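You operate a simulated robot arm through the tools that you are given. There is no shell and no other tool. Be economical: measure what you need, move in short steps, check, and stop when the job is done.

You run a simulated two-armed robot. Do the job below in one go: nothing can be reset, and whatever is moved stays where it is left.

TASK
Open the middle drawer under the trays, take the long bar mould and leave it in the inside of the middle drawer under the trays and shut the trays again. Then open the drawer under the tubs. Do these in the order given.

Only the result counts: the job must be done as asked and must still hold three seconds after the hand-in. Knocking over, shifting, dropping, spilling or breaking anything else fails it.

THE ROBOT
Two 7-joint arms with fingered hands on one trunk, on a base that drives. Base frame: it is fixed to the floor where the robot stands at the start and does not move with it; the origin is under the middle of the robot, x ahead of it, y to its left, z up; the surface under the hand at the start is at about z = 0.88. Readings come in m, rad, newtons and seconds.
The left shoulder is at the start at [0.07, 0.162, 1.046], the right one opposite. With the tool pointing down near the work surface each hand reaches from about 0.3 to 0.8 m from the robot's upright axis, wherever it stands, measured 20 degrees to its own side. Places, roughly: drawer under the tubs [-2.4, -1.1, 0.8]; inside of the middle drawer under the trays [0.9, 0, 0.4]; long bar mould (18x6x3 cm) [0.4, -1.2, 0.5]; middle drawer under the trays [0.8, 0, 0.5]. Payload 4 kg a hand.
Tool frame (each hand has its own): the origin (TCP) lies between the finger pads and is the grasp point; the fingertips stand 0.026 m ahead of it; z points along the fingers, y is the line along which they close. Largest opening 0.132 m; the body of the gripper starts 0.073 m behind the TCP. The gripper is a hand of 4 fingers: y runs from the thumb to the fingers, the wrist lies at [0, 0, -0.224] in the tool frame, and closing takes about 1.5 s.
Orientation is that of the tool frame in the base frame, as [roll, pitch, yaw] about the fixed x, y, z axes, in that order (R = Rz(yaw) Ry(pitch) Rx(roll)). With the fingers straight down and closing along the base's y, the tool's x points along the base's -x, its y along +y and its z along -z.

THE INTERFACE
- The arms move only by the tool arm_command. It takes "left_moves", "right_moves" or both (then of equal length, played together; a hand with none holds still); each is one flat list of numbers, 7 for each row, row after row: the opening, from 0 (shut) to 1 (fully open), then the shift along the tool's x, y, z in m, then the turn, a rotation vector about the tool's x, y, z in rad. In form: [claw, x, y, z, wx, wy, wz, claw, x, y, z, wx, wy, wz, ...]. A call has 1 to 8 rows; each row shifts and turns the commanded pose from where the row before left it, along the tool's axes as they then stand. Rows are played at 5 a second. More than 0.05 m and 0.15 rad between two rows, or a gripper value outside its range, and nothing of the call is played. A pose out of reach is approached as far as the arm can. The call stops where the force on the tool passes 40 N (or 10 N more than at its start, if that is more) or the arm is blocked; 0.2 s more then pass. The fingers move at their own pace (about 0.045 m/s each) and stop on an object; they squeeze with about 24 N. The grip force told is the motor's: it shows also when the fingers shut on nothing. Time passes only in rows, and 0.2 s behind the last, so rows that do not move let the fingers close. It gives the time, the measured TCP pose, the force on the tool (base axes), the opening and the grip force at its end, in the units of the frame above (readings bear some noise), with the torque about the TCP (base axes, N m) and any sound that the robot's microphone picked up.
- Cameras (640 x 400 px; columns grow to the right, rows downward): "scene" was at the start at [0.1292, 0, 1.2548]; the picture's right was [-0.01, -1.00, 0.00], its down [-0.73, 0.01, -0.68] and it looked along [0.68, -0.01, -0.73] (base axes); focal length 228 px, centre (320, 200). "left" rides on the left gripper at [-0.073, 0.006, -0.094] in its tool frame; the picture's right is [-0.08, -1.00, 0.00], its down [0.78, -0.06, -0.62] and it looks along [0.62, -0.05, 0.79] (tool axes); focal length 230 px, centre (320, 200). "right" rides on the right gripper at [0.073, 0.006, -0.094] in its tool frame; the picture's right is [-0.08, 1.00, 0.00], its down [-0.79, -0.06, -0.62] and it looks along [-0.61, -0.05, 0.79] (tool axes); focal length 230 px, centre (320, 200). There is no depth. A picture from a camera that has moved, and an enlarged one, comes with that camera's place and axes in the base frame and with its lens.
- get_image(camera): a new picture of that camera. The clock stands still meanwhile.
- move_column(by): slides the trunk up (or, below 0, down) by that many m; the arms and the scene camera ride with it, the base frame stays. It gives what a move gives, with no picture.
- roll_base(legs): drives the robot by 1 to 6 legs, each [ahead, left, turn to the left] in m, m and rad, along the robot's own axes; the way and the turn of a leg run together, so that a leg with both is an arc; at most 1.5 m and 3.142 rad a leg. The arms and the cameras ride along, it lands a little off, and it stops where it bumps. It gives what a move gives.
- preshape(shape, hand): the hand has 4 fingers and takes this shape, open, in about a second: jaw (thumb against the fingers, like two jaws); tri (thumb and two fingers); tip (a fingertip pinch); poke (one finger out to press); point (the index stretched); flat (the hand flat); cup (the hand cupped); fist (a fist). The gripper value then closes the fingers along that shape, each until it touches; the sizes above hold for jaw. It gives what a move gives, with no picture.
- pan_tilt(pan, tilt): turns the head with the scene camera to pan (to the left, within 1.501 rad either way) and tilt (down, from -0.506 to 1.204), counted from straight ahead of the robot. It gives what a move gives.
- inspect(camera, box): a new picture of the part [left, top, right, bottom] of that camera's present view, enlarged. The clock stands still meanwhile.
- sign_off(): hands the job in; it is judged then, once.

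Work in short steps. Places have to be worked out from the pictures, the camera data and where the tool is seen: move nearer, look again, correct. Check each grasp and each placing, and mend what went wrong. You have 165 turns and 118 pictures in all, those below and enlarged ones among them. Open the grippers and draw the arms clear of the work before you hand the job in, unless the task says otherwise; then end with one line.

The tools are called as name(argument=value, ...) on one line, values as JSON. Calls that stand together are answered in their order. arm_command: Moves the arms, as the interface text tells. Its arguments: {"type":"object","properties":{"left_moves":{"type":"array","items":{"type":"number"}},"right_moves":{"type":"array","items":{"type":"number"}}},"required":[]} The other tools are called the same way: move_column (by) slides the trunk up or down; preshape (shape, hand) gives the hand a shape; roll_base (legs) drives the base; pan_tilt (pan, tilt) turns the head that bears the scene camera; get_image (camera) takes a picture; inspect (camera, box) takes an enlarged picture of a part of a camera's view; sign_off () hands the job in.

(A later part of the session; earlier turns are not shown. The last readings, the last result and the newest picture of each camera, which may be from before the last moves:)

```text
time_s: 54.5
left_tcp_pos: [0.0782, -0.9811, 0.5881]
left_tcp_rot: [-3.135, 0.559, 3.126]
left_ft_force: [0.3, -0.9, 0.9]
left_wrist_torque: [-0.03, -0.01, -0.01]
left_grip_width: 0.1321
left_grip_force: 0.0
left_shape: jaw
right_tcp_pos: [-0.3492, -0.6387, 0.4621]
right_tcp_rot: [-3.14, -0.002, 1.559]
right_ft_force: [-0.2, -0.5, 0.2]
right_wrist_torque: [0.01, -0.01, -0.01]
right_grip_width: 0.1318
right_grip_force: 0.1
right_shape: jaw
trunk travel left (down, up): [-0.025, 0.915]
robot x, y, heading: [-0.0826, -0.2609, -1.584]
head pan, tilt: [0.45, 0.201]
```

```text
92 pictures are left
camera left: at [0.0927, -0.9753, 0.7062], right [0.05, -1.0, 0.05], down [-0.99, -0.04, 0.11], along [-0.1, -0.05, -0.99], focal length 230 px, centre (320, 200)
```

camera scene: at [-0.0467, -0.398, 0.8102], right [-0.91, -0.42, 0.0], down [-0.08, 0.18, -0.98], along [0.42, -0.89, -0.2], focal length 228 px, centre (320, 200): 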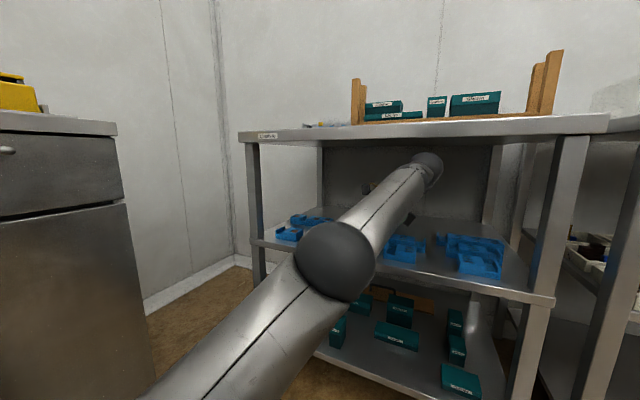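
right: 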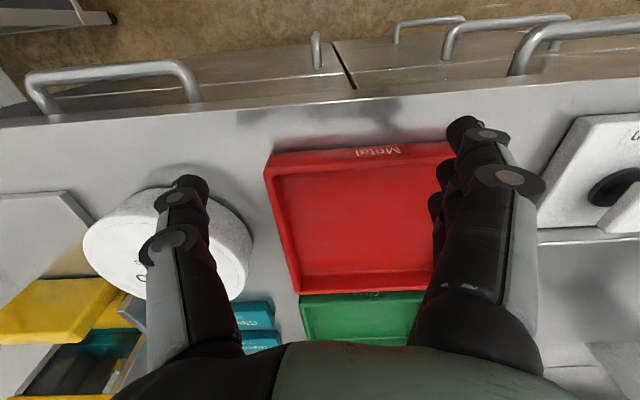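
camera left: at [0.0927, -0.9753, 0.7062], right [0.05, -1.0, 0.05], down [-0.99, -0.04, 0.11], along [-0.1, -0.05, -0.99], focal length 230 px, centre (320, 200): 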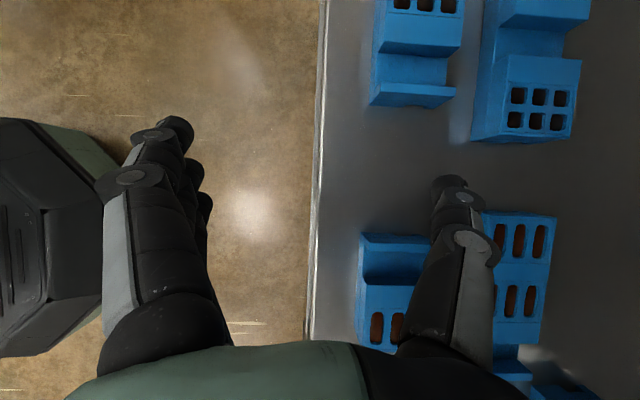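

The left wrist camera looks straight down on the shelf – very useful. The hand is clear of things; I advance 0.2 m, then step left 0.2 m and look.

roll_base(legs=[[0.2, 0, 0], [0, 0.2, 0]])

get_image(camera="left")

get_image(camera="scene")

```text
time_s: 57.3
left_tcp_pos: [0.2757, -1.1847, 0.588]
left_tcp_rot: [-3.135, 0.561, 3.124]
left_ft_force: [0.2, 0.4, -0.3]
left_wrist_torque: [-0.01, -0.02, -0.01]
left_grip_width: 0.132
left_grip_force: 0.1
left_shape: jaw
right_tcp_pos: [-0.151, -0.842, 0.4618]
right_tcp_rot: [3.14, -0.001, 1.557]
right_ft_force: [-0.1, 0.6, 0.3]
right_wrist_torque: [-0.03, 0.0, -0.05]
right_grip_width: 0.1318
right_grip_force: 0.1
right_shape: jaw
trunk travel left (down, up): [-0.025, 0.915]
robot x, y, heading: [0.115, -0.4687, -1.582]
head pan, tilt: [0.45, 0.201]
```

```text
91 pictures are left
camera left: at [0.2897, -1.1789, 0.7062], right [0.04, -1.0, 0.05], down [-0.99, -0.04, 0.11], along [-0.1, -0.05, -0.99], focal length 230 px, centre (320, 200)
```

left: 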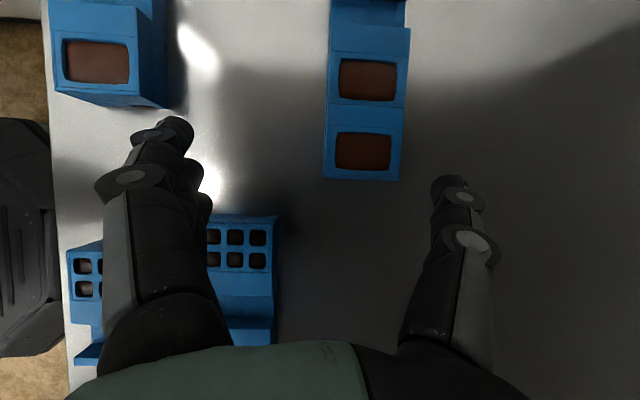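

```text
90 pictures are left
camera scene: at [0.1512, -0.6013, 0.8102], right [-0.91, -0.42, 0.0], down [-0.08, 0.18, -0.98], along [0.41, -0.89, -0.2], focal length 228 px, centre (320, 200)
```

scene: 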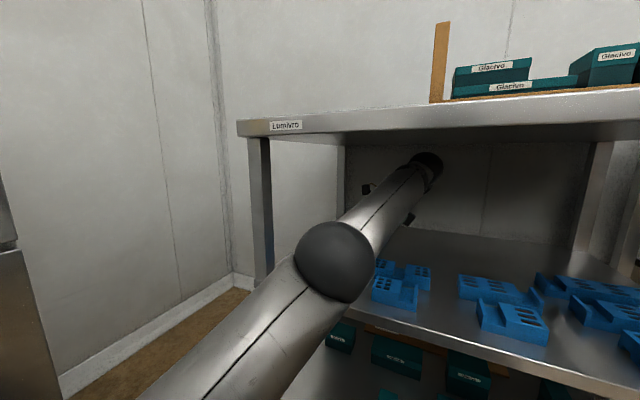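

The camera fixes the mould exactly: x 0.293–0.473, centre y -1.222, top 0.53, aligned with x. I shift the base left 0.097 m and ahead 0.037 m to put the TCP above it.

roll_base(legs=[[0.037, 0.097, 0]])

get_image(camera="left")

```text
time_s: 58.5
left_tcp_pos: [0.3744, -1.2246, 0.5876]
left_tcp_rot: [-3.134, 0.56, 3.125]
left_ft_force: [-0.3, -0.6, -0.1]
left_wrist_torque: [0.04, -0.02, 0.01]
left_grip_width: 0.1321
left_grip_force: 0.0
left_shape: jaw
right_tcp_pos: [-0.0553, -0.8817, 0.4615]
right_tcp_rot: [3.141, -0.001, 1.557]
right_ft_force: [0.9, 0.7, 0.5]
right_wrist_torque: [0.01, -0.03, 0.01]
right_grip_width: 0.1318
right_grip_force: 0.1
right_shape: jaw
trunk travel left (down, up): [-0.025, 0.915]
robot x, y, heading: [0.2115, -0.5089, -1.585]
head pan, tilt: [0.45, 0.201]
```

```text
89 pictures are left
camera left: at [0.3871, -1.2183, 0.7062], right [0.05, -1.0, 0.05], down [-0.99, -0.04, 0.11], along [-0.1, -0.05, -0.99], focal length 230 px, centre (320, 200)
```

left: 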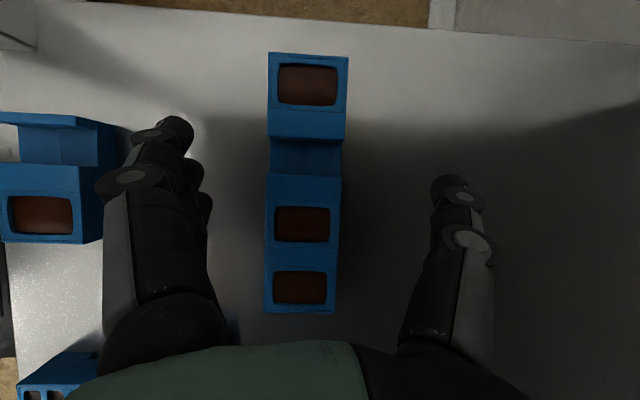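

Nearly centred; I shift 1.2 cm right and 0.8 cm back, then try to lower the hand with the arm.

roll_base(legs=[[-0.008, -0.012, 0]])

arm_command(left_moves=[1, 0.0106, 0, 0.017, 0, 0, 0, 1, 0.005, 0, 0.0085, 0, 0, 0])

```text
time_s: 59.3
left_tcp_pos: [0.3619, -1.2157, 0.5877]
left_tcp_rot: [-3.134, 0.56, 3.125]
left_ft_force: [-0.4, 0.1, -0.5]
left_wrist_torque: [0.02, -0.03, 0.02]
left_grip_width: 0.1321
left_grip_force: 0.1
left_shape: jaw
right_tcp_pos: [-0.0664, -0.8731, 0.4625]
right_tcp_rot: [-3.141, 0.0, 1.556]
right_ft_force: [-0.1, -0.4, -0.3]
right_wrist_torque: [0.01, 0.0, 0.01]
right_grip_width: 0.1317
right_grip_force: 0.1
right_shape: jaw
trunk travel left (down, up): [-0.025, 0.915]
robot x, y, heading: [0.198, -0.4986, -1.584]
head pan, tilt: [0.45, 0.201]
```

```text
time_s: 59.9
left_tcp_pos: [0.3615, -1.219, 0.5565]
left_tcp_rot: [-3.134, 0.56, 3.124]
left_ft_force: [-0.7, -0.1, 0.7]
left_wrist_torque: [0.01, 0.02, -0.01]
left_grip_width: 0.1322
left_grip_force: 0.0
left_shape: jaw
left hand out of reach, approached as far as the arm can: row 2
right_tcp_pos: [-0.0654, -0.8734, 0.4621]
right_tcp_rot: [3.141, 0.001, 1.558]
right_ft_force: [-0.5, 0.2, -0.3]
right_wrist_torque: [0.0, 0.01, -0.04]
right_grip_width: 0.1316
right_grip_force: 0.1
right_shape: jaw
trunk travel left (down, up): [-0.025, 0.915]
robot x, y, heading: [0.2023, -0.4964, -1.586]
head pan, tilt: [0.45, 0.201]
```

The arm got down to z 0.5565; the trunk gives the rest: 1.6 cm more.

move_column(by=-0.016)

get_image(camera="left")

```text
time_s: 60.4
left_tcp_pos: [0.3617, -1.2192, 0.5517]
left_tcp_rot: [-3.123, 0.563, 3.128]
left_ft_force: [-1.0, -1.4, 11.1]
left_wrist_torque: [0.99, 0.14, 0.09]
left_grip_width: 0.1322
left_grip_force: 0.0
left_shape: jaw
right_tcp_pos: [-0.0666, -0.8723, 0.4479]
right_tcp_rot: [3.14, 0.002, 1.557]
right_ft_force: [-0.2, -0.3, 0.8]
right_wrist_torque: [-0.02, 0.0, 0.01]
right_grip_width: 0.1317
right_grip_force: 0.1
right_shape: jaw
trunk travel left (down, up): [-0.011, 0.929]
robot x, y, heading: [0.2013, -0.4977, -1.585]
head pan, tilt: [0.45, 0.201]
stopped: the force on the tool passed its limit at 43 N (the readings are from after the stop); the commanded pose is now the measured one
```

```text
88 pictures are left
camera left: at [0.374, -1.2119, 0.67], right [0.04, -1.0, 0.06], down [-0.99, -0.03, 0.1], along [-0.1, -0.06, -0.99], focal length 230 px, centre (320, 200)
```

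left: 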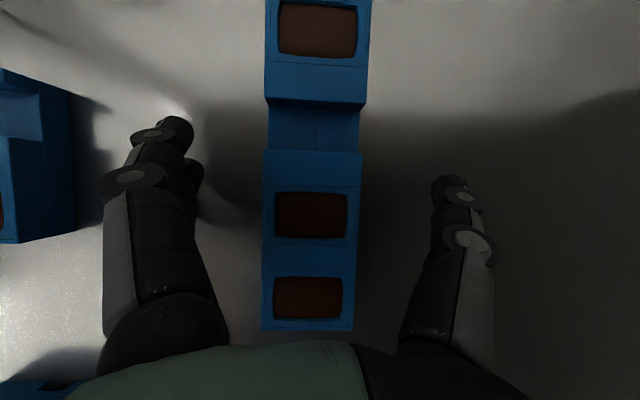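

A near-side fingertip touched the shelf: with this lean the spread fingers sit at different heights. Now that I'm inside, I raise slightly and take the lean out.

move_column(by=0.03)

arm_command(left_moves=[1, 0, 0, 0, 0, 0.14, 0, 1, 0, 0, 0, 0, 0.14, 0, 1, 0, 0, 0, 0, 0.14, 0])

get_image(camera="left")

```text
time_s: 61.1
left_tcp_pos: [0.3616, -1.2202, 0.5784]
left_tcp_rot: [-3.126, 0.562, 3.127]
left_ft_force: [0.9, -0.4, 0.1]
left_wrist_torque: [-0.01, -0.03, 0.02]
left_grip_width: 0.1321
left_grip_force: 0.0
left_shape: jaw
right_tcp_pos: [-0.0665, -0.8731, 0.4769]
right_tcp_rot: [-3.142, -0.001, 1.557]
right_ft_force: [0.5, 0.4, 0.3]
right_wrist_torque: [0.0, 0.02, -0.02]
right_grip_width: 0.1316
right_grip_force: 0.1
right_shape: jaw
trunk travel left (down, up): [-0.041, 0.899]
robot x, y, heading: [0.1972, -0.5004, -1.585]
head pan, tilt: [0.45, 0.201]
```

```text
time_s: 62.0
left_tcp_pos: [0.3609, -1.2194, 0.5793]
left_tcp_rot: [-3.128, 0.141, 3.121]
left_ft_force: [-0.8, -1.1, 0.2]
left_wrist_torque: [0.01, -0.02, 0.01]
left_grip_width: 0.1322
left_grip_force: 0.0
left_shape: jaw
right_tcp_pos: [-0.0653, -0.8723, 0.4774]
right_tcp_rot: [3.14, 0.0, 1.556]
right_ft_force: [0.0, 0.5, -0.6]
right_wrist_torque: [-0.03, -0.02, 0.02]
right_grip_width: 0.1317
right_grip_force: 0.1
right_shape: jaw
trunk travel left (down, up): [-0.041, 0.899]
robot x, y, heading: [0.1976, -0.4997, -1.584]
head pan, tilt: [0.45, 0.201]
```

```text
87 pictures are left
camera left: at [0.421, -1.2145, 0.6825], right [0.05, -1.0, 0.02], down [-0.86, -0.03, 0.5], along [-0.5, -0.05, -0.86], focal length 230 px, centre (320, 200)
```

left: 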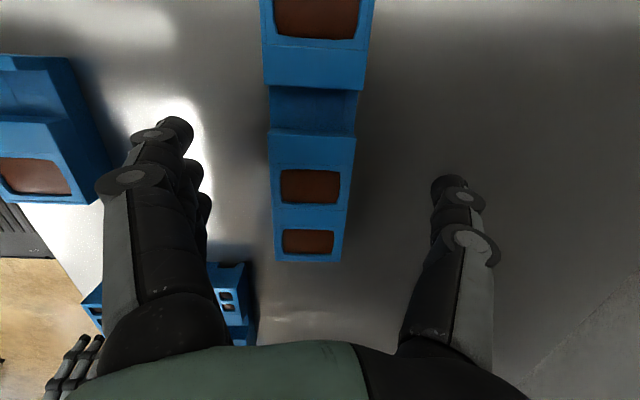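

Lean is now 0.14 rad. I lower with the trunk by 4 cm.

move_column(by=-0.04)

```text
time_s: 63.0
left_tcp_pos: [0.3619, -1.221, 0.5464]
left_tcp_rot: [-3.115, 0.141, 3.121]
left_ft_force: [-0.3, -2.2, 11.6]
left_wrist_torque: [0.96, 0.22, 0.04]
left_grip_width: 0.1319
left_grip_force: 0.1
left_shape: jaw
right_tcp_pos: [-0.0653, -0.8734, 0.4385]
right_tcp_rot: [3.139, 0.001, 1.556]
right_ft_force: [-0.7, 0.4, 0.3]
right_wrist_torque: [0.01, -0.01, 0.05]
right_grip_width: 0.1317
right_grip_force: 0.0
right_shape: jaw
trunk travel left (down, up): [-0.002, 0.938]
robot x, y, heading: [0.1992, -0.5013, -1.589]
head pan, tilt: [0.45, 0.201]
stopped: the force on the tool passed its limit at 42 N (the readings are from after the stop); the commanded pose is now the measured one
```

Contact again on the near-side fingertips (the shelf), so this is the lowest level. I raise 4 mm and close on the mould.

move_column(by=0.004)

arm_command(left_moves=[0.5, 0, 0, 0, 0, 0, 0, 0.5, 0, 0, 0, 0, 0, 0, 0.4, 0, 0, 0, 0, 0, 0, 0.4, 0, 0, 0, 0, 0, 0, 0.3, 0, 0, 0, 0, 0, 0, 0.2, 0, 0, 0, 0, 0, 0, 0.2, 0, 0, 0, 0, 0, 0])

get_image(camera="left")

```text
time_s: 63.5
left_tcp_pos: [0.3603, -1.2199, 0.5459]
left_tcp_rot: [-3.121, 0.141, 3.119]
left_ft_force: [0.3, 1.1, 2.8]
left_wrist_torque: [0.22, 0.08, -0.02]
left_grip_width: 0.1318
left_grip_force: 0.0
left_shape: jaw
right_tcp_pos: [-0.0666, -0.8738, 0.4427]
right_tcp_rot: [3.141, -0.001, 1.556]
right_ft_force: [-0.3, -0.2, -0.3]
right_wrist_torque: [-0.01, 0.0, -0.02]
right_grip_width: 0.1318
right_grip_force: 0.0
right_shape: jaw
trunk travel left (down, up): [-0.006, 0.934]
robot x, y, heading: [0.1979, -0.4988, -1.588]
head pan, tilt: [0.45, 0.201]
```

```text
time_s: 65.1
left_tcp_pos: [0.3615, -1.2196, 0.5505]
left_tcp_rot: [-3.116, 0.141, 3.123]
left_ft_force: [0.0, 4.4, 16.2]
left_wrist_torque: [0.61, 0.2, -0.02]
left_grip_width: 0.0473
left_grip_force: 23.8
left_shape: jaw
right_tcp_pos: [-0.0662, -0.8731, 0.4428]
right_tcp_rot: [3.141, 0.001, 1.557]
right_ft_force: [0.5, 0.9, 0.0]
right_wrist_torque: [0.01, -0.03, -0.01]
right_grip_width: 0.1318
right_grip_force: 0.1
right_shape: jaw
trunk travel left (down, up): [-0.006, 0.934]
robot x, y, heading: [0.201, -0.5003, -1.581]
head pan, tilt: [0.45, 0.201]
```

```text
86 pictures are left
camera left: at [0.4213, -1.2131, 0.6532], right [0.05, -1.0, 0.04], down [-0.86, -0.03, 0.5], along [-0.5, -0.06, -0.86], focal length 230 px, centre (320, 200)
```

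left: 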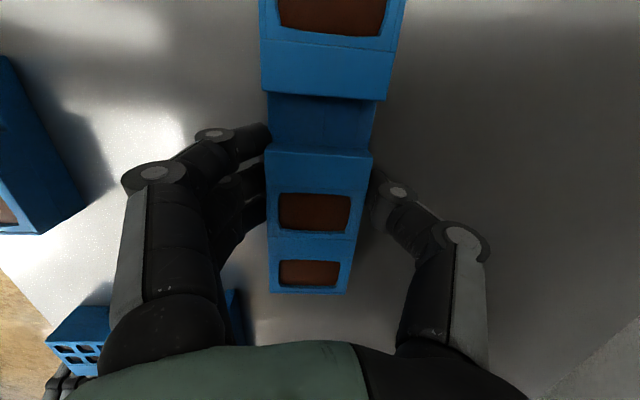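

Fingers hold both sides of the mould. I command full squeeze, then lift a little with the trunk to check.

arm_command(left_moves=[0, 0, 0, 0, 0, 0, 0, 0, 0, 0, 0, 0, 0, 0, 0, 0, 0, 0, 0, 0, 0])

move_column(by=0.03)

get_image(camera="left")

```text
time_s: 65.9
left_tcp_pos: [0.3614, -1.2193, 0.5501]
left_tcp_rot: [-3.118, 0.142, 3.124]
left_ft_force: [1.3, 3.2, 17.5]
left_wrist_torque: [0.65, 0.21, -0.09]
left_grip_width: 0.0474
left_grip_force: 23.9
left_shape: jaw
right_tcp_pos: [-0.065, -0.8731, 0.4435]
right_tcp_rot: [3.14, 0.001, 1.557]
right_ft_force: [0.3, 0.0, 0.4]
right_wrist_torque: [0.0, -0.03, -0.01]
right_grip_width: 0.1321
right_grip_force: 0.0
right_shape: jaw
trunk travel left (down, up): [-0.006, 0.934]
robot x, y, heading: [0.2014, -0.5006, -1.588]
head pan, tilt: [0.45, 0.201]
```

```text
time_s: 66.7
left_tcp_pos: [0.3606, -1.2208, 0.5756]
left_tcp_rot: [-3.122, 0.142, 3.121]
left_ft_force: [0.1, 0.3, -2.3]
left_wrist_torque: [-0.03, 0.03, -0.02]
left_grip_width: 0.0468
left_grip_force: 24.7
left_shape: jaw
right_tcp_pos: [-0.066, -0.8742, 0.4729]
right_tcp_rot: [-3.141, -0.001, 1.558]
right_ft_force: [-0.9, -0.1, 0.2]
right_wrist_torque: [0.0, 0.02, 0.0]
right_grip_width: 0.132
right_grip_force: 0.1
right_shape: jaw
trunk travel left (down, up): [-0.036, 0.904]
robot x, y, heading: [0.197, -0.498, -1.586]
head pan, tilt: [0.45, 0.201]
```

```text
85 pictures are left
camera left: at [0.4212, -1.2148, 0.6798], right [0.05, -1.0, 0.03], down [-0.86, -0.03, 0.5], along [-0.5, -0.05, -0.86], focal length 230 px, centre (320, 200)
```

left: 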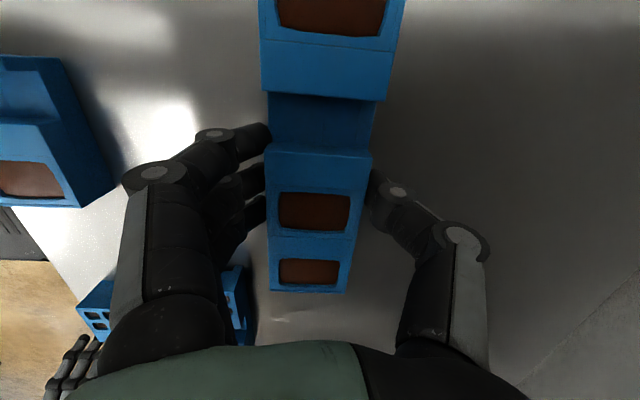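

The mould is held (weight ≈2.3 N, unmoved in the fingers). Before going out over the front moulds I check the clearance of the wrist below the rack top.

pan_tilt(pan=0.15, tilt=0.1)

get_image(camera="scene")

```text
time_s: 67.5
left_tcp_pos: [0.3616, -1.2205, 0.5773]
left_tcp_rot: [-3.12, 0.143, 3.12]
left_ft_force: [-0.1, 0.8, -1.6]
left_wrist_torque: [0.0, 0.02, 0.0]
left_grip_width: 0.0469
left_grip_force: 24.2
left_shape: jaw
right_tcp_pos: [-0.066, -0.8738, 0.4722]
right_tcp_rot: [-3.141, -0.003, 1.557]
right_ft_force: [-0.4, 0.0, -1.0]
right_wrist_torque: [-0.02, 0.02, 0.02]
right_grip_width: 0.1316
right_grip_force: 0.1
right_shape: jaw
trunk travel left (down, up): [-0.036, 0.904]
robot x, y, heading: [0.1978, -0.5013, -1.584]
head pan, tilt: [0.15, 0.099]
```

```text
84 pictures are left
camera scene: at [0.21, -0.6399, 0.8301], right [-0.99, -0.14, 0.0], down [-0.01, 0.1, -0.99], along [0.14, -0.99, -0.1], focal length 228 px, centre (320, 200)
```

scene: 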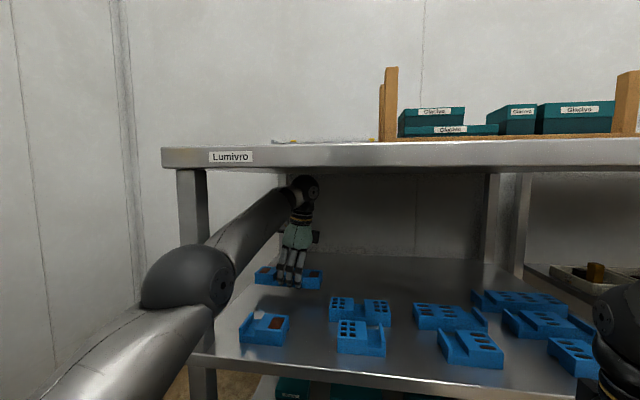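

The wrist top (≈0.835) is just under the lip (0.841), so I can't lift more upright. Leaning the hand lowers the wrist, and only the mould's -x end dips, over the free lane (x 0.26–0.34). I alternate leaning and raising.

arm_command(left_moves=[0, 0, 0, 0, 0, -0.14, 0])

move_column(by=0.008)

arm_command(left_moves=[0, 0, 0, 0, 0, -0.14, 0])

move_column(by=0.01)

arm_command(left_moves=[0, 0, 0, 0, 0, -0.14, 0])

get_image(camera="scene")

```text
time_s: 67.9
left_tcp_pos: [0.361, -1.2222, 0.5767]
left_tcp_rot: [-3.12, 0.281, 3.127]
left_ft_force: [0.4, 0.1, -2.1]
left_wrist_torque: [0.0, 0.04, 0.05]
left_grip_width: 0.0468
left_grip_force: 24.0
left_shape: jaw
right_tcp_pos: [-0.0661, -0.8745, 0.4729]
right_tcp_rot: [3.141, -0.003, 1.556]
right_ft_force: [1.2, -0.5, -0.1]
right_wrist_torque: [0.0, 0.03, 0.01]
right_grip_width: 0.1318
right_grip_force: 0.0
right_shape: jaw
trunk travel left (down, up): [-0.036, 0.904]
robot x, y, heading: [0.197, -0.4965, -1.586]
head pan, tilt: [0.15, 0.099]
```

```text
time_s: 68.4
left_tcp_pos: [0.362, -1.2208, 0.5855]
left_tcp_rot: [-3.12, 0.281, 3.122]
left_ft_force: [1.3, -0.3, -2.0]
left_wrist_torque: [-0.02, 0.03, 0.02]
left_grip_width: 0.0468
left_grip_force: 23.9
left_shape: jaw
right_tcp_pos: [-0.0658, -0.8737, 0.4803]
right_tcp_rot: [3.142, -0.001, 1.557]
right_ft_force: [0.1, 0.8, 0.4]
right_wrist_torque: [-0.03, -0.01, -0.03]
right_grip_width: 0.1317
right_grip_force: 0.0
right_shape: jaw
trunk travel left (down, up): [-0.044, 0.896]
robot x, y, heading: [0.2005, -0.5006, -1.582]
head pan, tilt: [0.15, 0.099]
```

```text
time_s: 68.8
left_tcp_pos: [0.3617, -1.2207, 0.5857]
left_tcp_rot: [-3.119, 0.421, 3.128]
left_ft_force: [-0.2, -0.2, -1.7]
left_wrist_torque: [-0.01, 0.03, -0.01]
left_grip_width: 0.0466
left_grip_force: 24.0
left_shape: jaw
right_tcp_pos: [-0.0659, -0.8736, 0.4803]
right_tcp_rot: [3.141, -0.002, 1.558]
right_ft_force: [0.4, -0.1, 0.8]
right_wrist_torque: [0.0, -0.03, -0.03]
right_grip_width: 0.132
right_grip_force: 0.2
right_shape: jaw
trunk travel left (down, up): [-0.044, 0.896]
robot x, y, heading: [0.1972, -0.5033, -1.586]
head pan, tilt: [0.15, 0.099]
```

```text
time_s: 69.4
left_tcp_pos: [0.362, -1.2211, 0.5947]
left_tcp_rot: [-3.118, 0.42, 3.128]
left_ft_force: [0.5, 0.0, -2.7]
left_wrist_torque: [0.01, 0.03, -0.01]
left_grip_width: 0.0467
left_grip_force: 24.9
left_shape: jaw
right_tcp_pos: [-0.0648, -0.8736, 0.4905]
right_tcp_rot: [-3.141, -0.001, 1.557]
right_ft_force: [-0.1, -0.3, 0.4]
right_wrist_torque: [0.01, 0.01, -0.01]
right_grip_width: 0.1318
right_grip_force: 0.1
right_shape: jaw
trunk travel left (down, up): [-0.054, 0.886]
robot x, y, heading: [0.1974, -0.5, -1.584]
head pan, tilt: [0.15, 0.099]
```

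```text
time_s: 69.8
left_tcp_pos: [0.3626, -1.2214, 0.5948]
left_tcp_rot: [-3.117, 0.562, 3.131]
left_ft_force: [-0.3, 0.1, -2.9]
left_wrist_torque: [-0.02, 0.07, 0.04]
left_grip_width: 0.0469
left_grip_force: 24.1
left_shape: jaw
right_tcp_pos: [-0.067, -0.8732, 0.4904]
right_tcp_rot: [3.141, -0.001, 1.557]
right_ft_force: [0.0, -1.1, 0.6]
right_wrist_torque: [0.01, 0.04, -0.02]
right_grip_width: 0.1317
right_grip_force: 0.0
right_shape: jaw
trunk travel left (down, up): [-0.054, 0.886]
robot x, y, heading: [0.1973, -0.4986, -1.59]
head pan, tilt: [0.15, 0.099]
```

```text
83 pictures are left
camera scene: at [0.21, -0.6399, 0.8481], right [-0.99, -0.14, 0.0], down [-0.01, 0.1, -0.99], along [0.14, -0.99, -0.1], focal length 228 px, centre (320, 200)
```

scene: 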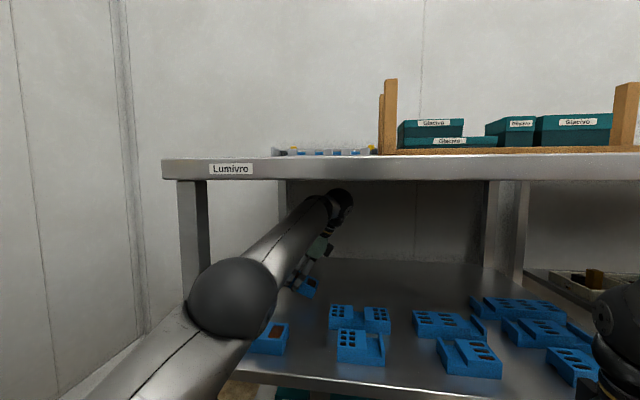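

To clear everything when moving right inside the rack (I can't back out here because of the open drawer behind), I lean more to 0.8 rad and raise to z≈0.635.

arm_command(left_moves=[0, 0, 0, 0, 0, -0.12, 0])

move_column(by=0.02)

arm_command(left_moves=[0, 0, 0, 0, 0, -0.12, 0])

move_column(by=0.017)

get_image(camera="scene")

get_image(camera="left")

```text
time_s: 70.2
left_tcp_pos: [0.3617, -1.221, 0.595]
left_tcp_rot: [-3.113, 0.681, 3.136]
left_ft_force: [-0.2, 0.1, -2.9]
left_wrist_torque: [-0.05, 0.05, 0.0]
left_grip_width: 0.0467
left_grip_force: 23.6
left_shape: jaw
right_tcp_pos: [-0.0661, -0.8731, 0.4907]
right_tcp_rot: [-3.141, -0.002, 1.557]
right_ft_force: [-0.8, -0.7, -0.6]
right_wrist_torque: [0.0, 0.05, -0.03]
right_grip_width: 0.1319
right_grip_force: 0.0
right_shape: jaw
trunk travel left (down, up): [-0.054, 0.886]
robot x, y, heading: [0.1973, -0.5045, -1.587]
head pan, tilt: [0.15, 0.099]
```

```text
time_s: 70.9
left_tcp_pos: [0.3623, -1.2204, 0.6145]
left_tcp_rot: [-3.116, 0.681, 3.134]
left_ft_force: [-0.1, -0.7, -3.2]
left_wrist_torque: [-0.02, 0.03, -0.03]
left_grip_width: 0.0468
left_grip_force: 23.5
left_shape: jaw
right_tcp_pos: [-0.0662, -0.8735, 0.511]
right_tcp_rot: [-3.14, -0.002, 1.557]
right_ft_force: [0.0, -0.7, 0.2]
right_wrist_torque: [0.0, 0.0, 0.0]
right_grip_width: 0.1321
right_grip_force: 0.0
right_shape: jaw
trunk travel left (down, up): [-0.074, 0.866]
robot x, y, heading: [0.1966, -0.4989, -1.579]
head pan, tilt: [0.15, 0.099]
```

```text
time_s: 71.3
left_tcp_pos: [0.3616, -1.2193, 0.6158]
left_tcp_rot: [-3.11, 0.802, 3.139]
left_ft_force: [0.5, -0.8, -3.0]
left_wrist_torque: [0.02, 0.02, -0.01]
left_grip_width: 0.0468
left_grip_force: 23.8
left_shape: jaw
right_tcp_pos: [-0.0654, -0.8737, 0.5107]
right_tcp_rot: [-3.141, -0.002, 1.558]
right_ft_force: [0.7, 0.3, 0.3]
right_wrist_torque: [0.01, -0.02, -0.02]
right_grip_width: 0.1321
right_grip_force: 0.0
right_shape: jaw
trunk travel left (down, up): [-0.074, 0.866]
robot x, y, heading: [0.1994, -0.5007, -1.583]
head pan, tilt: [0.15, 0.099]
```

```text
time_s: 71.9
left_tcp_pos: [0.3619, -1.2209, 0.6312]
left_tcp_rot: [-3.112, 0.8, 3.139]
left_ft_force: [0.1, 0.2, -2.5]
left_wrist_torque: [-0.01, 0.03, -0.01]
left_grip_width: 0.0471
left_grip_force: 23.7
left_shape: jaw
right_tcp_pos: [-0.0656, -0.8735, 0.5273]
right_tcp_rot: [-3.141, -0.001, 1.556]
right_ft_force: [0.4, 0.5, 0.2]
right_wrist_torque: [0.0, 0.03, 0.01]
right_grip_width: 0.1318
right_grip_force: 0.1
right_shape: jaw
trunk travel left (down, up): [-0.091, 0.849]
robot x, y, heading: [0.1971, -0.5041, -1.583]
head pan, tilt: [0.15, 0.099]
```

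```text
82 pictures are left
camera scene: at [0.2099, -0.6401, 0.8851], right [-0.99, -0.14, 0.0], down [-0.01, 0.1, -0.99], along [0.14, -0.99, -0.1], focal length 228 px, centre (320, 200)
```

scene: 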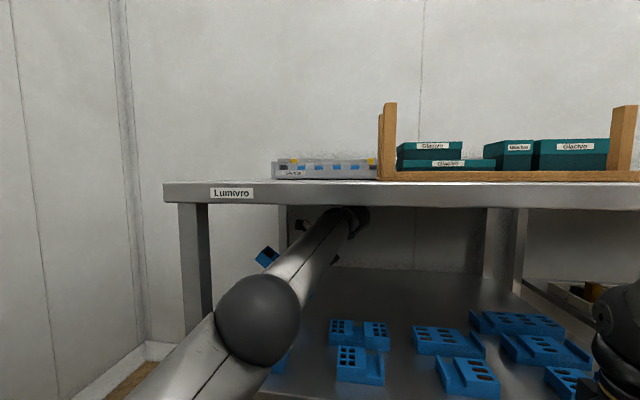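

```text
81 pictures are left
camera left: at [0.3463, -1.2124, 0.7498], right [0.03, -1.0, 0.08], down [-0.99, -0.04, -0.13], along [0.14, -0.07, -0.99], focal length 230 px, centre (320, 200)
```

left: 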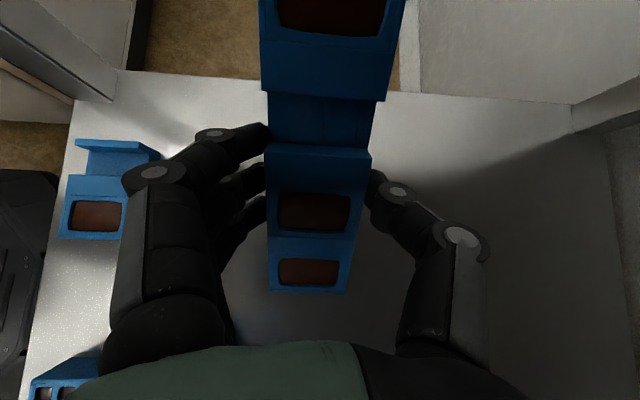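

Clear of the shelf; one more lean of 0.1 and 17 mm raise to give ~2 cm margin over the other moulds, then I slide right 0.35 m inside the rack in two parts.

arm_command(left_moves=[0, 0, 0, 0, 0, -0.1, 0])

move_column(by=0.017)

roll_base(legs=[[0, -0.15, 0]])

get_image(camera="left")

get_image(camera="scene")

```text
time_s: 72.3
left_tcp_pos: [0.3602, -1.2203, 0.632]
left_tcp_rot: [-3.108, 0.901, -3.139]
left_ft_force: [0.9, -0.2, -1.5]
left_wrist_torque: [0.01, 0.04, 0.01]
left_grip_width: 0.0466
left_grip_force: 23.9
left_shape: jaw
right_tcp_pos: [-0.0659, -0.8738, 0.5264]
right_tcp_rot: [-3.141, -0.001, 1.556]
right_ft_force: [0.4, 0.9, 0.5]
right_wrist_torque: [0.01, 0.02, 0.0]
right_grip_width: 0.132
right_grip_force: 0.2
right_shape: jaw
trunk travel left (down, up): [-0.091, 0.849]
robot x, y, heading: [0.1992, -0.4987, -1.587]
head pan, tilt: [0.15, 0.099]
```

```text
time_s: 73.0
left_tcp_pos: [0.3619, -1.2206, 0.6485]
left_tcp_rot: [-3.108, 0.901, -3.137]
left_ft_force: [-0.1, -0.3, -1.9]
left_wrist_torque: [-0.03, 0.06, 0.0]
left_grip_width: 0.0468
left_grip_force: 23.6
left_shape: jaw
right_tcp_pos: [-0.0658, -0.8745, 0.5449]
right_tcp_rot: [3.141, -0.003, 1.557]
right_ft_force: [-0.9, 1.2, 0.1]
right_wrist_torque: [0.03, -0.01, 0.0]
right_grip_width: 0.1318
right_grip_force: 0.1
right_shape: jaw
trunk travel left (down, up): [-0.108, 0.832]
robot x, y, heading: [0.2022, -0.5007, -1.586]
head pan, tilt: [0.15, 0.099]
```

```text
time_s: 74.3
left_tcp_pos: [0.2116, -1.2184, 0.6492]
left_tcp_rot: [-3.109, 0.901, -3.139]
left_ft_force: [0.2, -0.3, -2.6]
left_wrist_torque: [-0.01, 0.03, -0.02]
left_grip_width: 0.047
left_grip_force: 24.1
left_shape: jaw
right_tcp_pos: [-0.2147, -0.8717, 0.544]
right_tcp_rot: [-3.141, -0.003, 1.557]
right_ft_force: [0.2, 0.3, 0.1]
right_wrist_torque: [-0.01, -0.01, 0.01]
right_grip_width: 0.1316
right_grip_force: 0.0
right_shape: jaw
trunk travel left (down, up): [-0.108, 0.832]
robot x, y, heading: [0.0509, -0.5, -1.582]
head pan, tilt: [0.15, 0.099]
```

```text
80 pictures are left
camera left: at [0.1855, -1.21, 0.7649], right [0.02, -1.0, 0.08], down [-0.97, -0.04, -0.23], along [0.23, -0.07, -0.97], focal length 230 px, centre (320, 200)
```

left: 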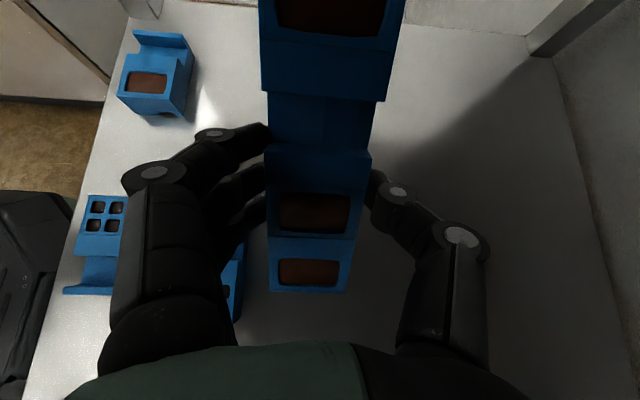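

```text
79 pictures are left
camera scene: at [0.0606, -0.6379, 0.9021], right [-0.99, -0.14, 0.0], down [-0.01, 0.1, -0.99], along [0.14, -0.99, -0.1], focal length 228 px, centre (320, 200)
```

scene: 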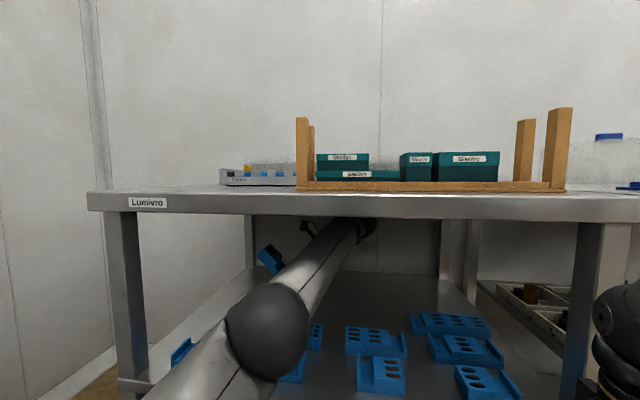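

No disturbance. I slide 0.17 m further right, then back out 0.2 m and check.

roll_base(legs=[[0, -0.17, 0], [-0.2, 0, 0]])

get_image(camera="left")

```text
time_s: 77.0
left_tcp_pos: [0.0423, -1.019, 0.6496]
left_tcp_rot: [-3.107, 0.901, 3.14]
left_ft_force: [-0.8, 0.1, -2.2]
left_wrist_torque: [0.01, 0.05, 0.0]
left_grip_width: 0.0468
left_grip_force: 24.0
left_shape: jaw
right_tcp_pos: [-0.3829, -0.6703, 0.5444]
right_tcp_rot: [-3.141, 0.001, 1.551]
right_ft_force: [0.1, -1.0, 1.1]
right_wrist_torque: [-0.01, -0.01, 0.0]
right_grip_width: 0.1318
right_grip_force: 0.1
right_shape: jaw
trunk travel left (down, up): [-0.108, 0.832]
robot x, y, heading: [-0.1184, -0.296, -1.595]
head pan, tilt: [0.15, 0.099]
```

```text
78 pictures are left
camera left: at [0.0157, -1.0106, 0.7651], right [0.02, -1.0, 0.08], down [-0.97, -0.04, -0.23], along [0.23, -0.07, -0.97], focal length 230 px, centre (320, 200)
```

left: 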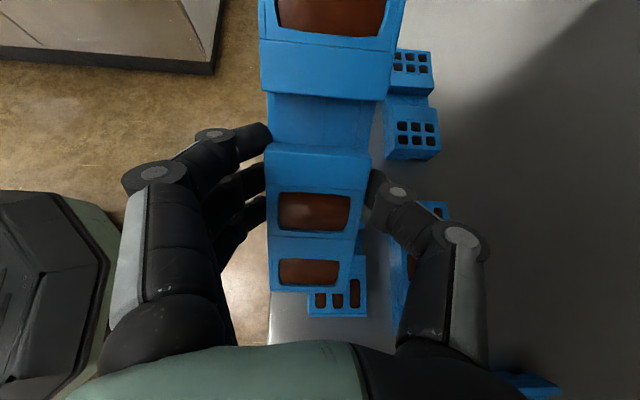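

Out over the shelf edge. I back off 0.3 m, raise the trunk, and view the opened drawer after turning to face it.

roll_base(legs=[[-0.3, 0, 0], [0, -0.4, 0]])

move_column(by=0.35)

roll_base(legs=[[0, 0, 1.585]])

pan_tilt(pan=0, tilt=0.6)

get_image(camera="scene")

```text
time_s: 81.1
left_tcp_pos: [-0.3479, -0.7139, 0.6483]
left_tcp_rot: [-3.107, 0.901, 3.135]
left_ft_force: [-0.4, 0.4, -1.7]
left_wrist_torque: [0.02, 0.05, 0.02]
left_grip_width: 0.0466
left_grip_force: 23.7
left_shape: jaw
right_tcp_pos: [-0.7711, -0.363, 0.5441]
right_tcp_rot: [3.142, -0.003, 1.545]
right_ft_force: [0.0, 0.6, 0.8]
right_wrist_torque: [0.0, 0.01, -0.01]
right_grip_width: 0.132
right_grip_force: 0.0
right_shape: jaw
trunk travel left (down, up): [-0.108, 0.832]
robot x, y, heading: [-0.5047, 0.0121, -1.594]
head pan, tilt: [0.15, 0.099]
```

```text
time_s: 84.5
left_tcp_pos: [-0.3474, -0.7142, 0.998]
left_tcp_rot: [-3.108, 0.9, 3.134]
left_ft_force: [0.9, -0.1, -1.7]
left_wrist_torque: [-0.03, 0.05, 0.0]
left_grip_width: 0.0469
left_grip_force: 24.1
left_shape: jaw
right_tcp_pos: [-0.7712, -0.3626, 0.8948]
right_tcp_rot: [-3.141, -0.001, 1.547]
right_ft_force: [1.0, 0.5, 0.0]
right_wrist_torque: [-0.02, 0.03, 0.0]
right_grip_width: 0.1315
right_grip_force: 0.0
right_shape: jaw
trunk travel left (down, up): [-0.458, 0.482]
robot x, y, heading: [-0.5017, 0.0075, -1.596]
head pan, tilt: [0.15, 0.099]
```

```text
time_s: 88.8
left_tcp_pos: [0.2179, 0.1722, 0.9996]
left_tcp_rot: [-3.11, 0.899, -1.566]
left_ft_force: [0.3, -0.2, -2.6]
left_wrist_torque: [-0.04, -0.01, 0.01]
left_grip_width: 0.0464
left_grip_force: 24.3
left_shape: jaw
right_tcp_pos: [-0.1275, -0.2546, 0.8947]
right_tcp_rot: [-3.141, -0.002, 3.13]
right_ft_force: [-0.9, 0.8, -0.5]
right_wrist_torque: [0.0, -0.02, 0.02]
right_grip_width: 0.1317
right_grip_force: 0.1
right_shape: jaw
trunk travel left (down, up): [-0.458, 0.482]
robot x, y, heading: [-0.501, 0.0101, -0.011]
head pan, tilt: [0.15, 0.099]
```

```text
time_s: 89.7
left_tcp_pos: [0.2187, 0.1725, 0.9988]
left_tcp_rot: [-3.111, 0.899, -1.566]
left_ft_force: [0.1, 0.5, -2.6]
left_wrist_torque: [-0.03, -0.01, -0.02]
left_grip_width: 0.0464
left_grip_force: 24.2
left_shape: jaw
right_tcp_pos: [-0.1286, -0.2546, 0.8946]
right_tcp_rot: [3.141, -0.001, 3.13]
right_ft_force: [0.1, -0.2, 0.5]
right_wrist_torque: [0.02, 0.01, -0.01]
right_grip_width: 0.1319
right_grip_force: 0.0
right_shape: jaw
trunk travel left (down, up): [-0.458, 0.482]
robot x, y, heading: [-0.5036, 0.0092, -0.011]
head pan, tilt: [0.0, 0.6]
```

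```text
77 pictures are left
camera scene: at [-0.3643, 0.0082, 1.206], right [-0.01, -1.0, 0.0], down [-0.56, 0.01, -0.83], along [0.83, -0.01, -0.56], focal length 228 px, centre (320, 200)
```

scene: 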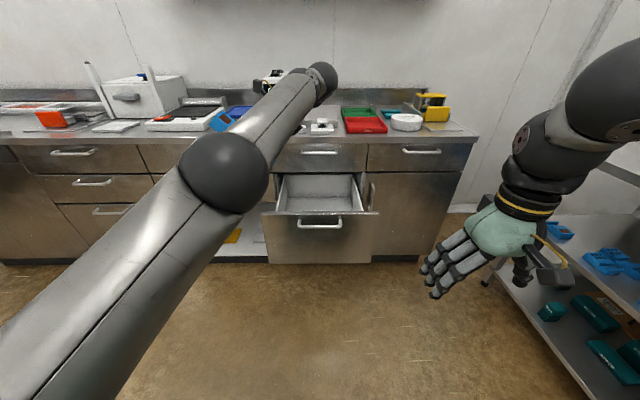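

The drawer is open and empty. I zoom to measure its interior.

inspect(camera="scene", box=[240, 140, 400, 240])

```text
4.00 times, centred on (320, 190) of scene
camera zoom: at [-0.3643, 0.0082, 1.206], right [-0.01, -1.0, 0.0], down [-0.56, 0.01, -0.83], along [0.83, -0.01, -0.56], focal length 914 px, centre (320, 240)
```

zoom: 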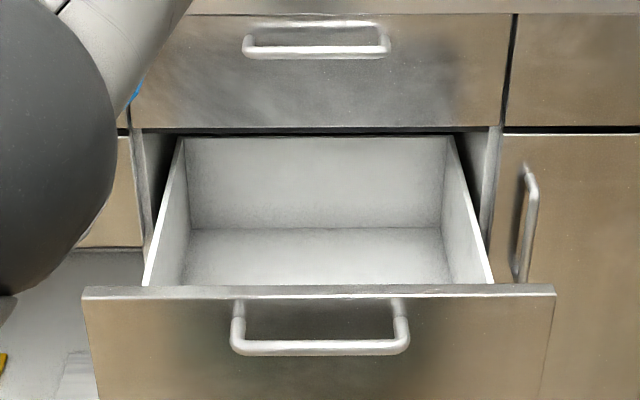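

Interior: x≈0.32–0.66, y within ±0.16, floor z≈0.53, front panel top ≈0.70. I level the mould by undoing the lean.

arm_command(left_moves=[0, 0, 0, 0, 0, 0.13, 0, 0, 0, 0, 0, 0, 0.13, 0, 0, 0, 0, 0, 0, 0.13, 0, 0, 0, 0, 0, 0, 0.13, 0, 0, 0, 0, 0, 0, 0.13, 0, 0, 0, 0, 0, 0, 0.11, 0])

get_image(camera="left")

```text
time_s: 91.1
left_tcp_pos: [0.2185, 0.174, 0.9989]
left_tcp_rot: [-3.12, 0.14, -1.588]
left_ft_force: [-0.4, 0.5, -2.1]
left_wrist_torque: [-0.02, -0.03, 0.01]
left_grip_width: 0.0465
left_grip_force: 24.1
left_shape: jaw
right_tcp_pos: [-0.1274, -0.2539, 0.8947]
right_tcp_rot: [3.141, -0.001, 3.129]
right_ft_force: [0.2, -0.7, 0.0]
right_wrist_torque: [-0.03, 0.01, -0.01]
right_grip_width: 0.132
right_grip_force: 0.1
right_shape: jaw
trunk travel left (down, up): [-0.458, 0.482]
robot x, y, heading: [-0.5054, 0.0101, -0.011]
head pan, tilt: [0.0, 0.6]
```

```text
75 pictures are left
camera left: at [0.2131, 0.233, 1.1023], right [1.0, 0.06, 0.03], down [0.03, -0.86, 0.5], along [0.06, -0.5, -0.86], focal length 230 px, centre (320, 200)
```

left: 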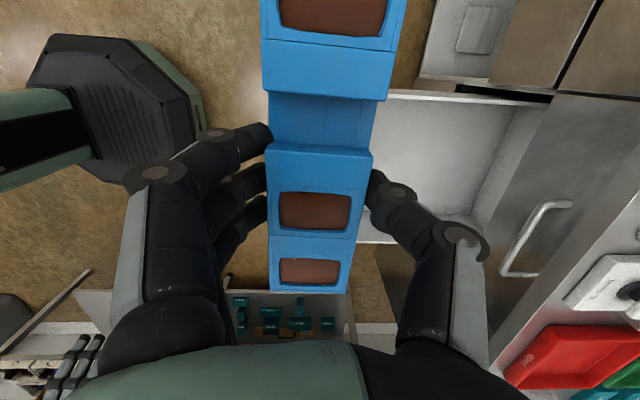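

The mould is level and firmly held. To keep the forearm above the drawer front I lower the hand with the arm rather than the trunk; first I back off a little.

roll_base(legs=[[-0.12, -0.19, 0]])

arm_command(left_moves=[0, 0.007, 0, 0.049, 0, 0, 0, 0, 0.007, 0, 0.049, 0, 0, 0, 0, 0.007, 0, 0.049, 0, 0, 0, 0, 0.007, 0, 0.049, 0, 0, 0, 0, 0.005, 0, 0.04, 0, 0, 0])

get_image(camera="scene")

```text
time_s: 92.8
left_tcp_pos: [0.0966, -0.0172, 1.0003]
left_tcp_rot: [-3.121, 0.144, -1.591]
left_ft_force: [-0.4, -0.8, -2.0]
left_wrist_torque: [-0.01, -0.02, -0.04]
left_grip_width: 0.0464
left_grip_force: 24.3
left_shape: jaw
right_tcp_pos: [-0.2501, -0.4448, 0.8937]
right_tcp_rot: [3.141, 0.001, 3.129]
right_ft_force: [-0.2, -0.2, 0.4]
right_wrist_torque: [-0.01, -0.04, -0.01]
right_grip_width: 0.1319
right_grip_force: 0.0
right_shape: jaw
trunk travel left (down, up): [-0.458, 0.482]
robot x, y, heading: [-0.6246, -0.1785, -0.01]
head pan, tilt: [0.0, 0.6]
```

```text
time_s: 94.0
left_tcp_pos: [0.1031, -0.0175, 0.76]
left_tcp_rot: [-3.12, 0.141, -1.59]
left_ft_force: [-0.2, 0.4, -2.1]
left_wrist_torque: [-0.02, 0.01, -0.01]
left_grip_width: 0.0461
left_grip_force: 23.8
left_shape: jaw
right_tcp_pos: [-0.2505, -0.445, 0.894]
right_tcp_rot: [3.14, -0.002, 3.127]
right_ft_force: [0.4, 0.1, 0.1]
right_wrist_torque: [0.0, -0.03, 0.01]
right_grip_width: 0.132
right_grip_force: 0.1
right_shape: jaw
trunk travel left (down, up): [-0.458, 0.482]
robot x, y, heading: [-0.6274, -0.1789, -0.013]
head pan, tilt: [0.0, 0.6]
```

```text
74 pictures are left
camera scene: at [-0.4858, -0.1806, 1.2059], right [-0.01, -1.0, 0.0], down [-0.57, 0.01, -0.82], along [0.82, -0.01, -0.57], focal length 228 px, centre (320, 200)
```

scene: 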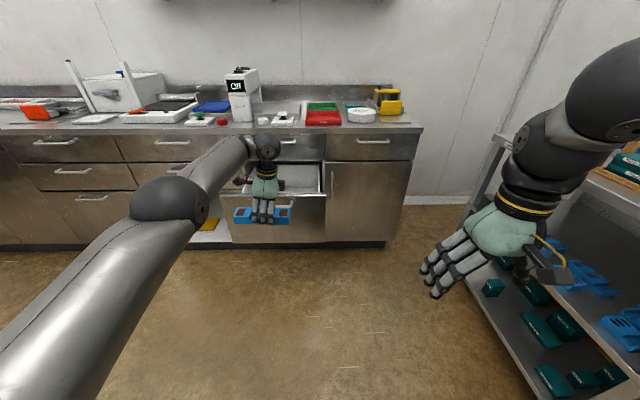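

Elbow is now high, forearm level. I raise the trunk 3 cm for clearance over the drawer front and drive ahead 0.34 m.

move_column(by=0.04)

roll_base(legs=[[0.34, 0, 0.012]])

get_image(camera="left")

get_image(camera="scene")

```text
time_s: 94.8
left_tcp_pos: [0.1042, -0.0175, 0.8011]
left_tcp_rot: [-3.121, 0.141, -1.591]
left_ft_force: [0.5, 1.3, -1.5]
left_wrist_torque: [-0.01, 0.0, -0.03]
left_grip_width: 0.0463
left_grip_force: 24.2
left_shape: jaw
right_tcp_pos: [-0.2505, -0.4459, 0.9347]
right_tcp_rot: [-3.141, -0.001, 3.128]
right_ft_force: [0.9, -0.8, -0.3]
right_wrist_torque: [-0.02, 0.0, 0.0]
right_grip_width: 0.132
right_grip_force: 0.1
right_shape: jaw
trunk travel left (down, up): [-0.498, 0.442]
robot x, y, heading: [-0.6228, -0.1757, -0.012]
head pan, tilt: [0.0, 0.6]
```

```text
time_s: 97.0
left_tcp_pos: [0.4419, -0.0062, 0.8009]
left_tcp_rot: [-3.121, 0.141, -1.577]
left_ft_force: [0.1, -0.4, -1.8]
left_wrist_torque: [-0.05, -0.02, -0.01]
left_grip_width: 0.0461
left_grip_force: 24.0
left_shape: jaw
right_tcp_pos: [0.0946, -0.44, 0.9328]
right_tcp_rot: [3.142, -0.003, -3.14]
right_ft_force: [0.3, -1.0, 0.2]
right_wrist_torque: [-0.03, -0.01, 0.0]
right_grip_width: 0.1319
right_grip_force: 0.1
right_shape: jaw
trunk travel left (down, up): [-0.498, 0.442]
robot x, y, heading: [-0.2824, -0.18, 0.0]
head pan, tilt: [0.0, 0.6]
```

```text
73 pictures are left
camera left: at [0.4351, 0.051, 0.9039], right [1.0, 0.07, 0.03], down [0.04, -0.86, 0.5], along [0.06, -0.5, -0.86], focal length 230 px, centre (320, 200)
```

left: 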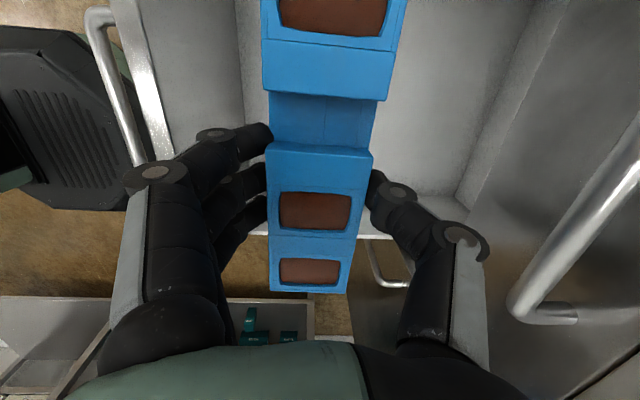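

```text
72 pictures are left
camera scene: at [-0.145, -0.1808, 1.2459], right [0.0, -1.0, 0.0], down [-0.57, 0.0, -0.82], along [0.82, 0.0, -0.57], focal length 228 px, centre (320, 200)
```

scene: 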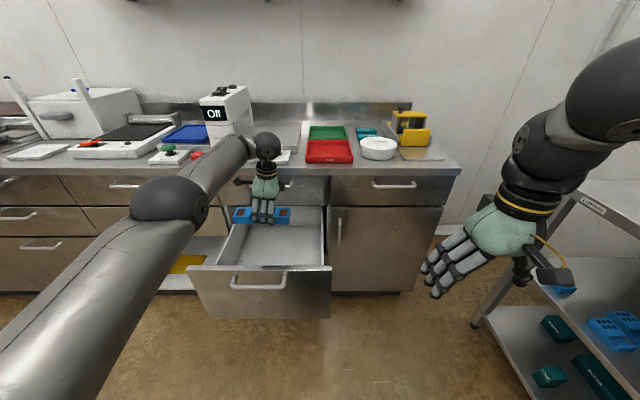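

Well over the drawer opening with the thumb clear of the top handle. I lower with the trunk in steps.

move_column(by=-0.15)

get_image(camera="left")

get_image(camera="scene")

```text
time_s: 98.8
left_tcp_pos: [0.4408, -0.0086, 0.6512]
left_tcp_rot: [-3.12, 0.141, -1.577]
left_ft_force: [-0.4, -0.7, -2.2]
left_wrist_torque: [-0.04, -0.02, 0.0]
left_grip_width: 0.0462
left_grip_force: 23.7
left_shape: jaw
right_tcp_pos: [0.0946, -0.4405, 0.7838]
right_tcp_rot: [-3.141, 0.001, -3.141]
right_ft_force: [0.3, -0.5, 0.0]
right_wrist_torque: [-0.03, 0.01, 0.04]
right_grip_width: 0.1318
right_grip_force: 0.1
right_shape: jaw
trunk travel left (down, up): [-0.348, 0.592]
robot x, y, heading: [-0.2848, -0.1861, 0.0]
head pan, tilt: [0.0, 0.6]
```

```text
71 pictures are left
camera left: at [0.4345, 0.0511, 0.7545], right [1.0, 0.07, 0.03], down [0.04, -0.86, 0.5], along [0.06, -0.5, -0.86], focal length 230 px, centre (320, 200)
```

left: 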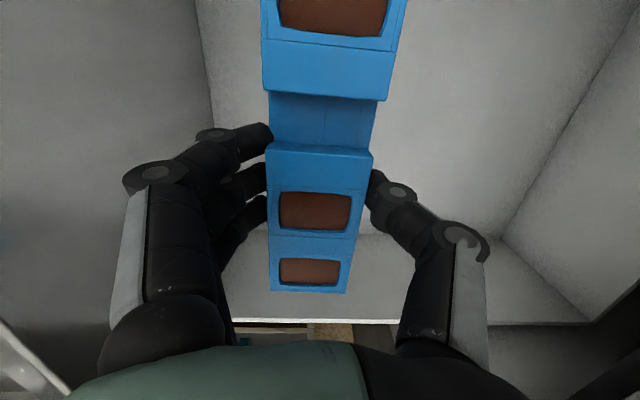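

```text
70 pictures are left
camera scene: at [-0.1458, -0.1808, 1.096], right [0.0, -1.0, 0.0], down [-0.57, 0.0, -0.82], along [0.82, 0.0, -0.57], focal length 228 px, centre (320, 200)
```

scene: 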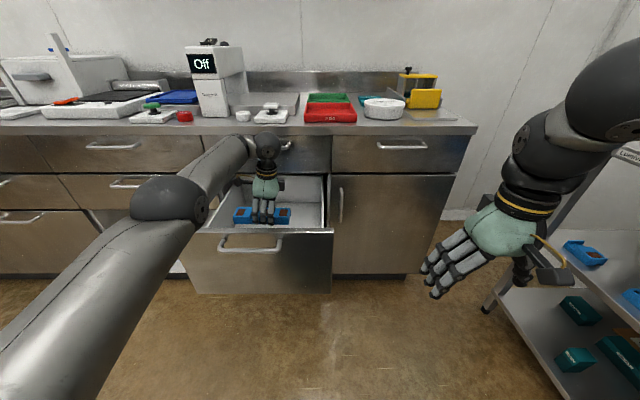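

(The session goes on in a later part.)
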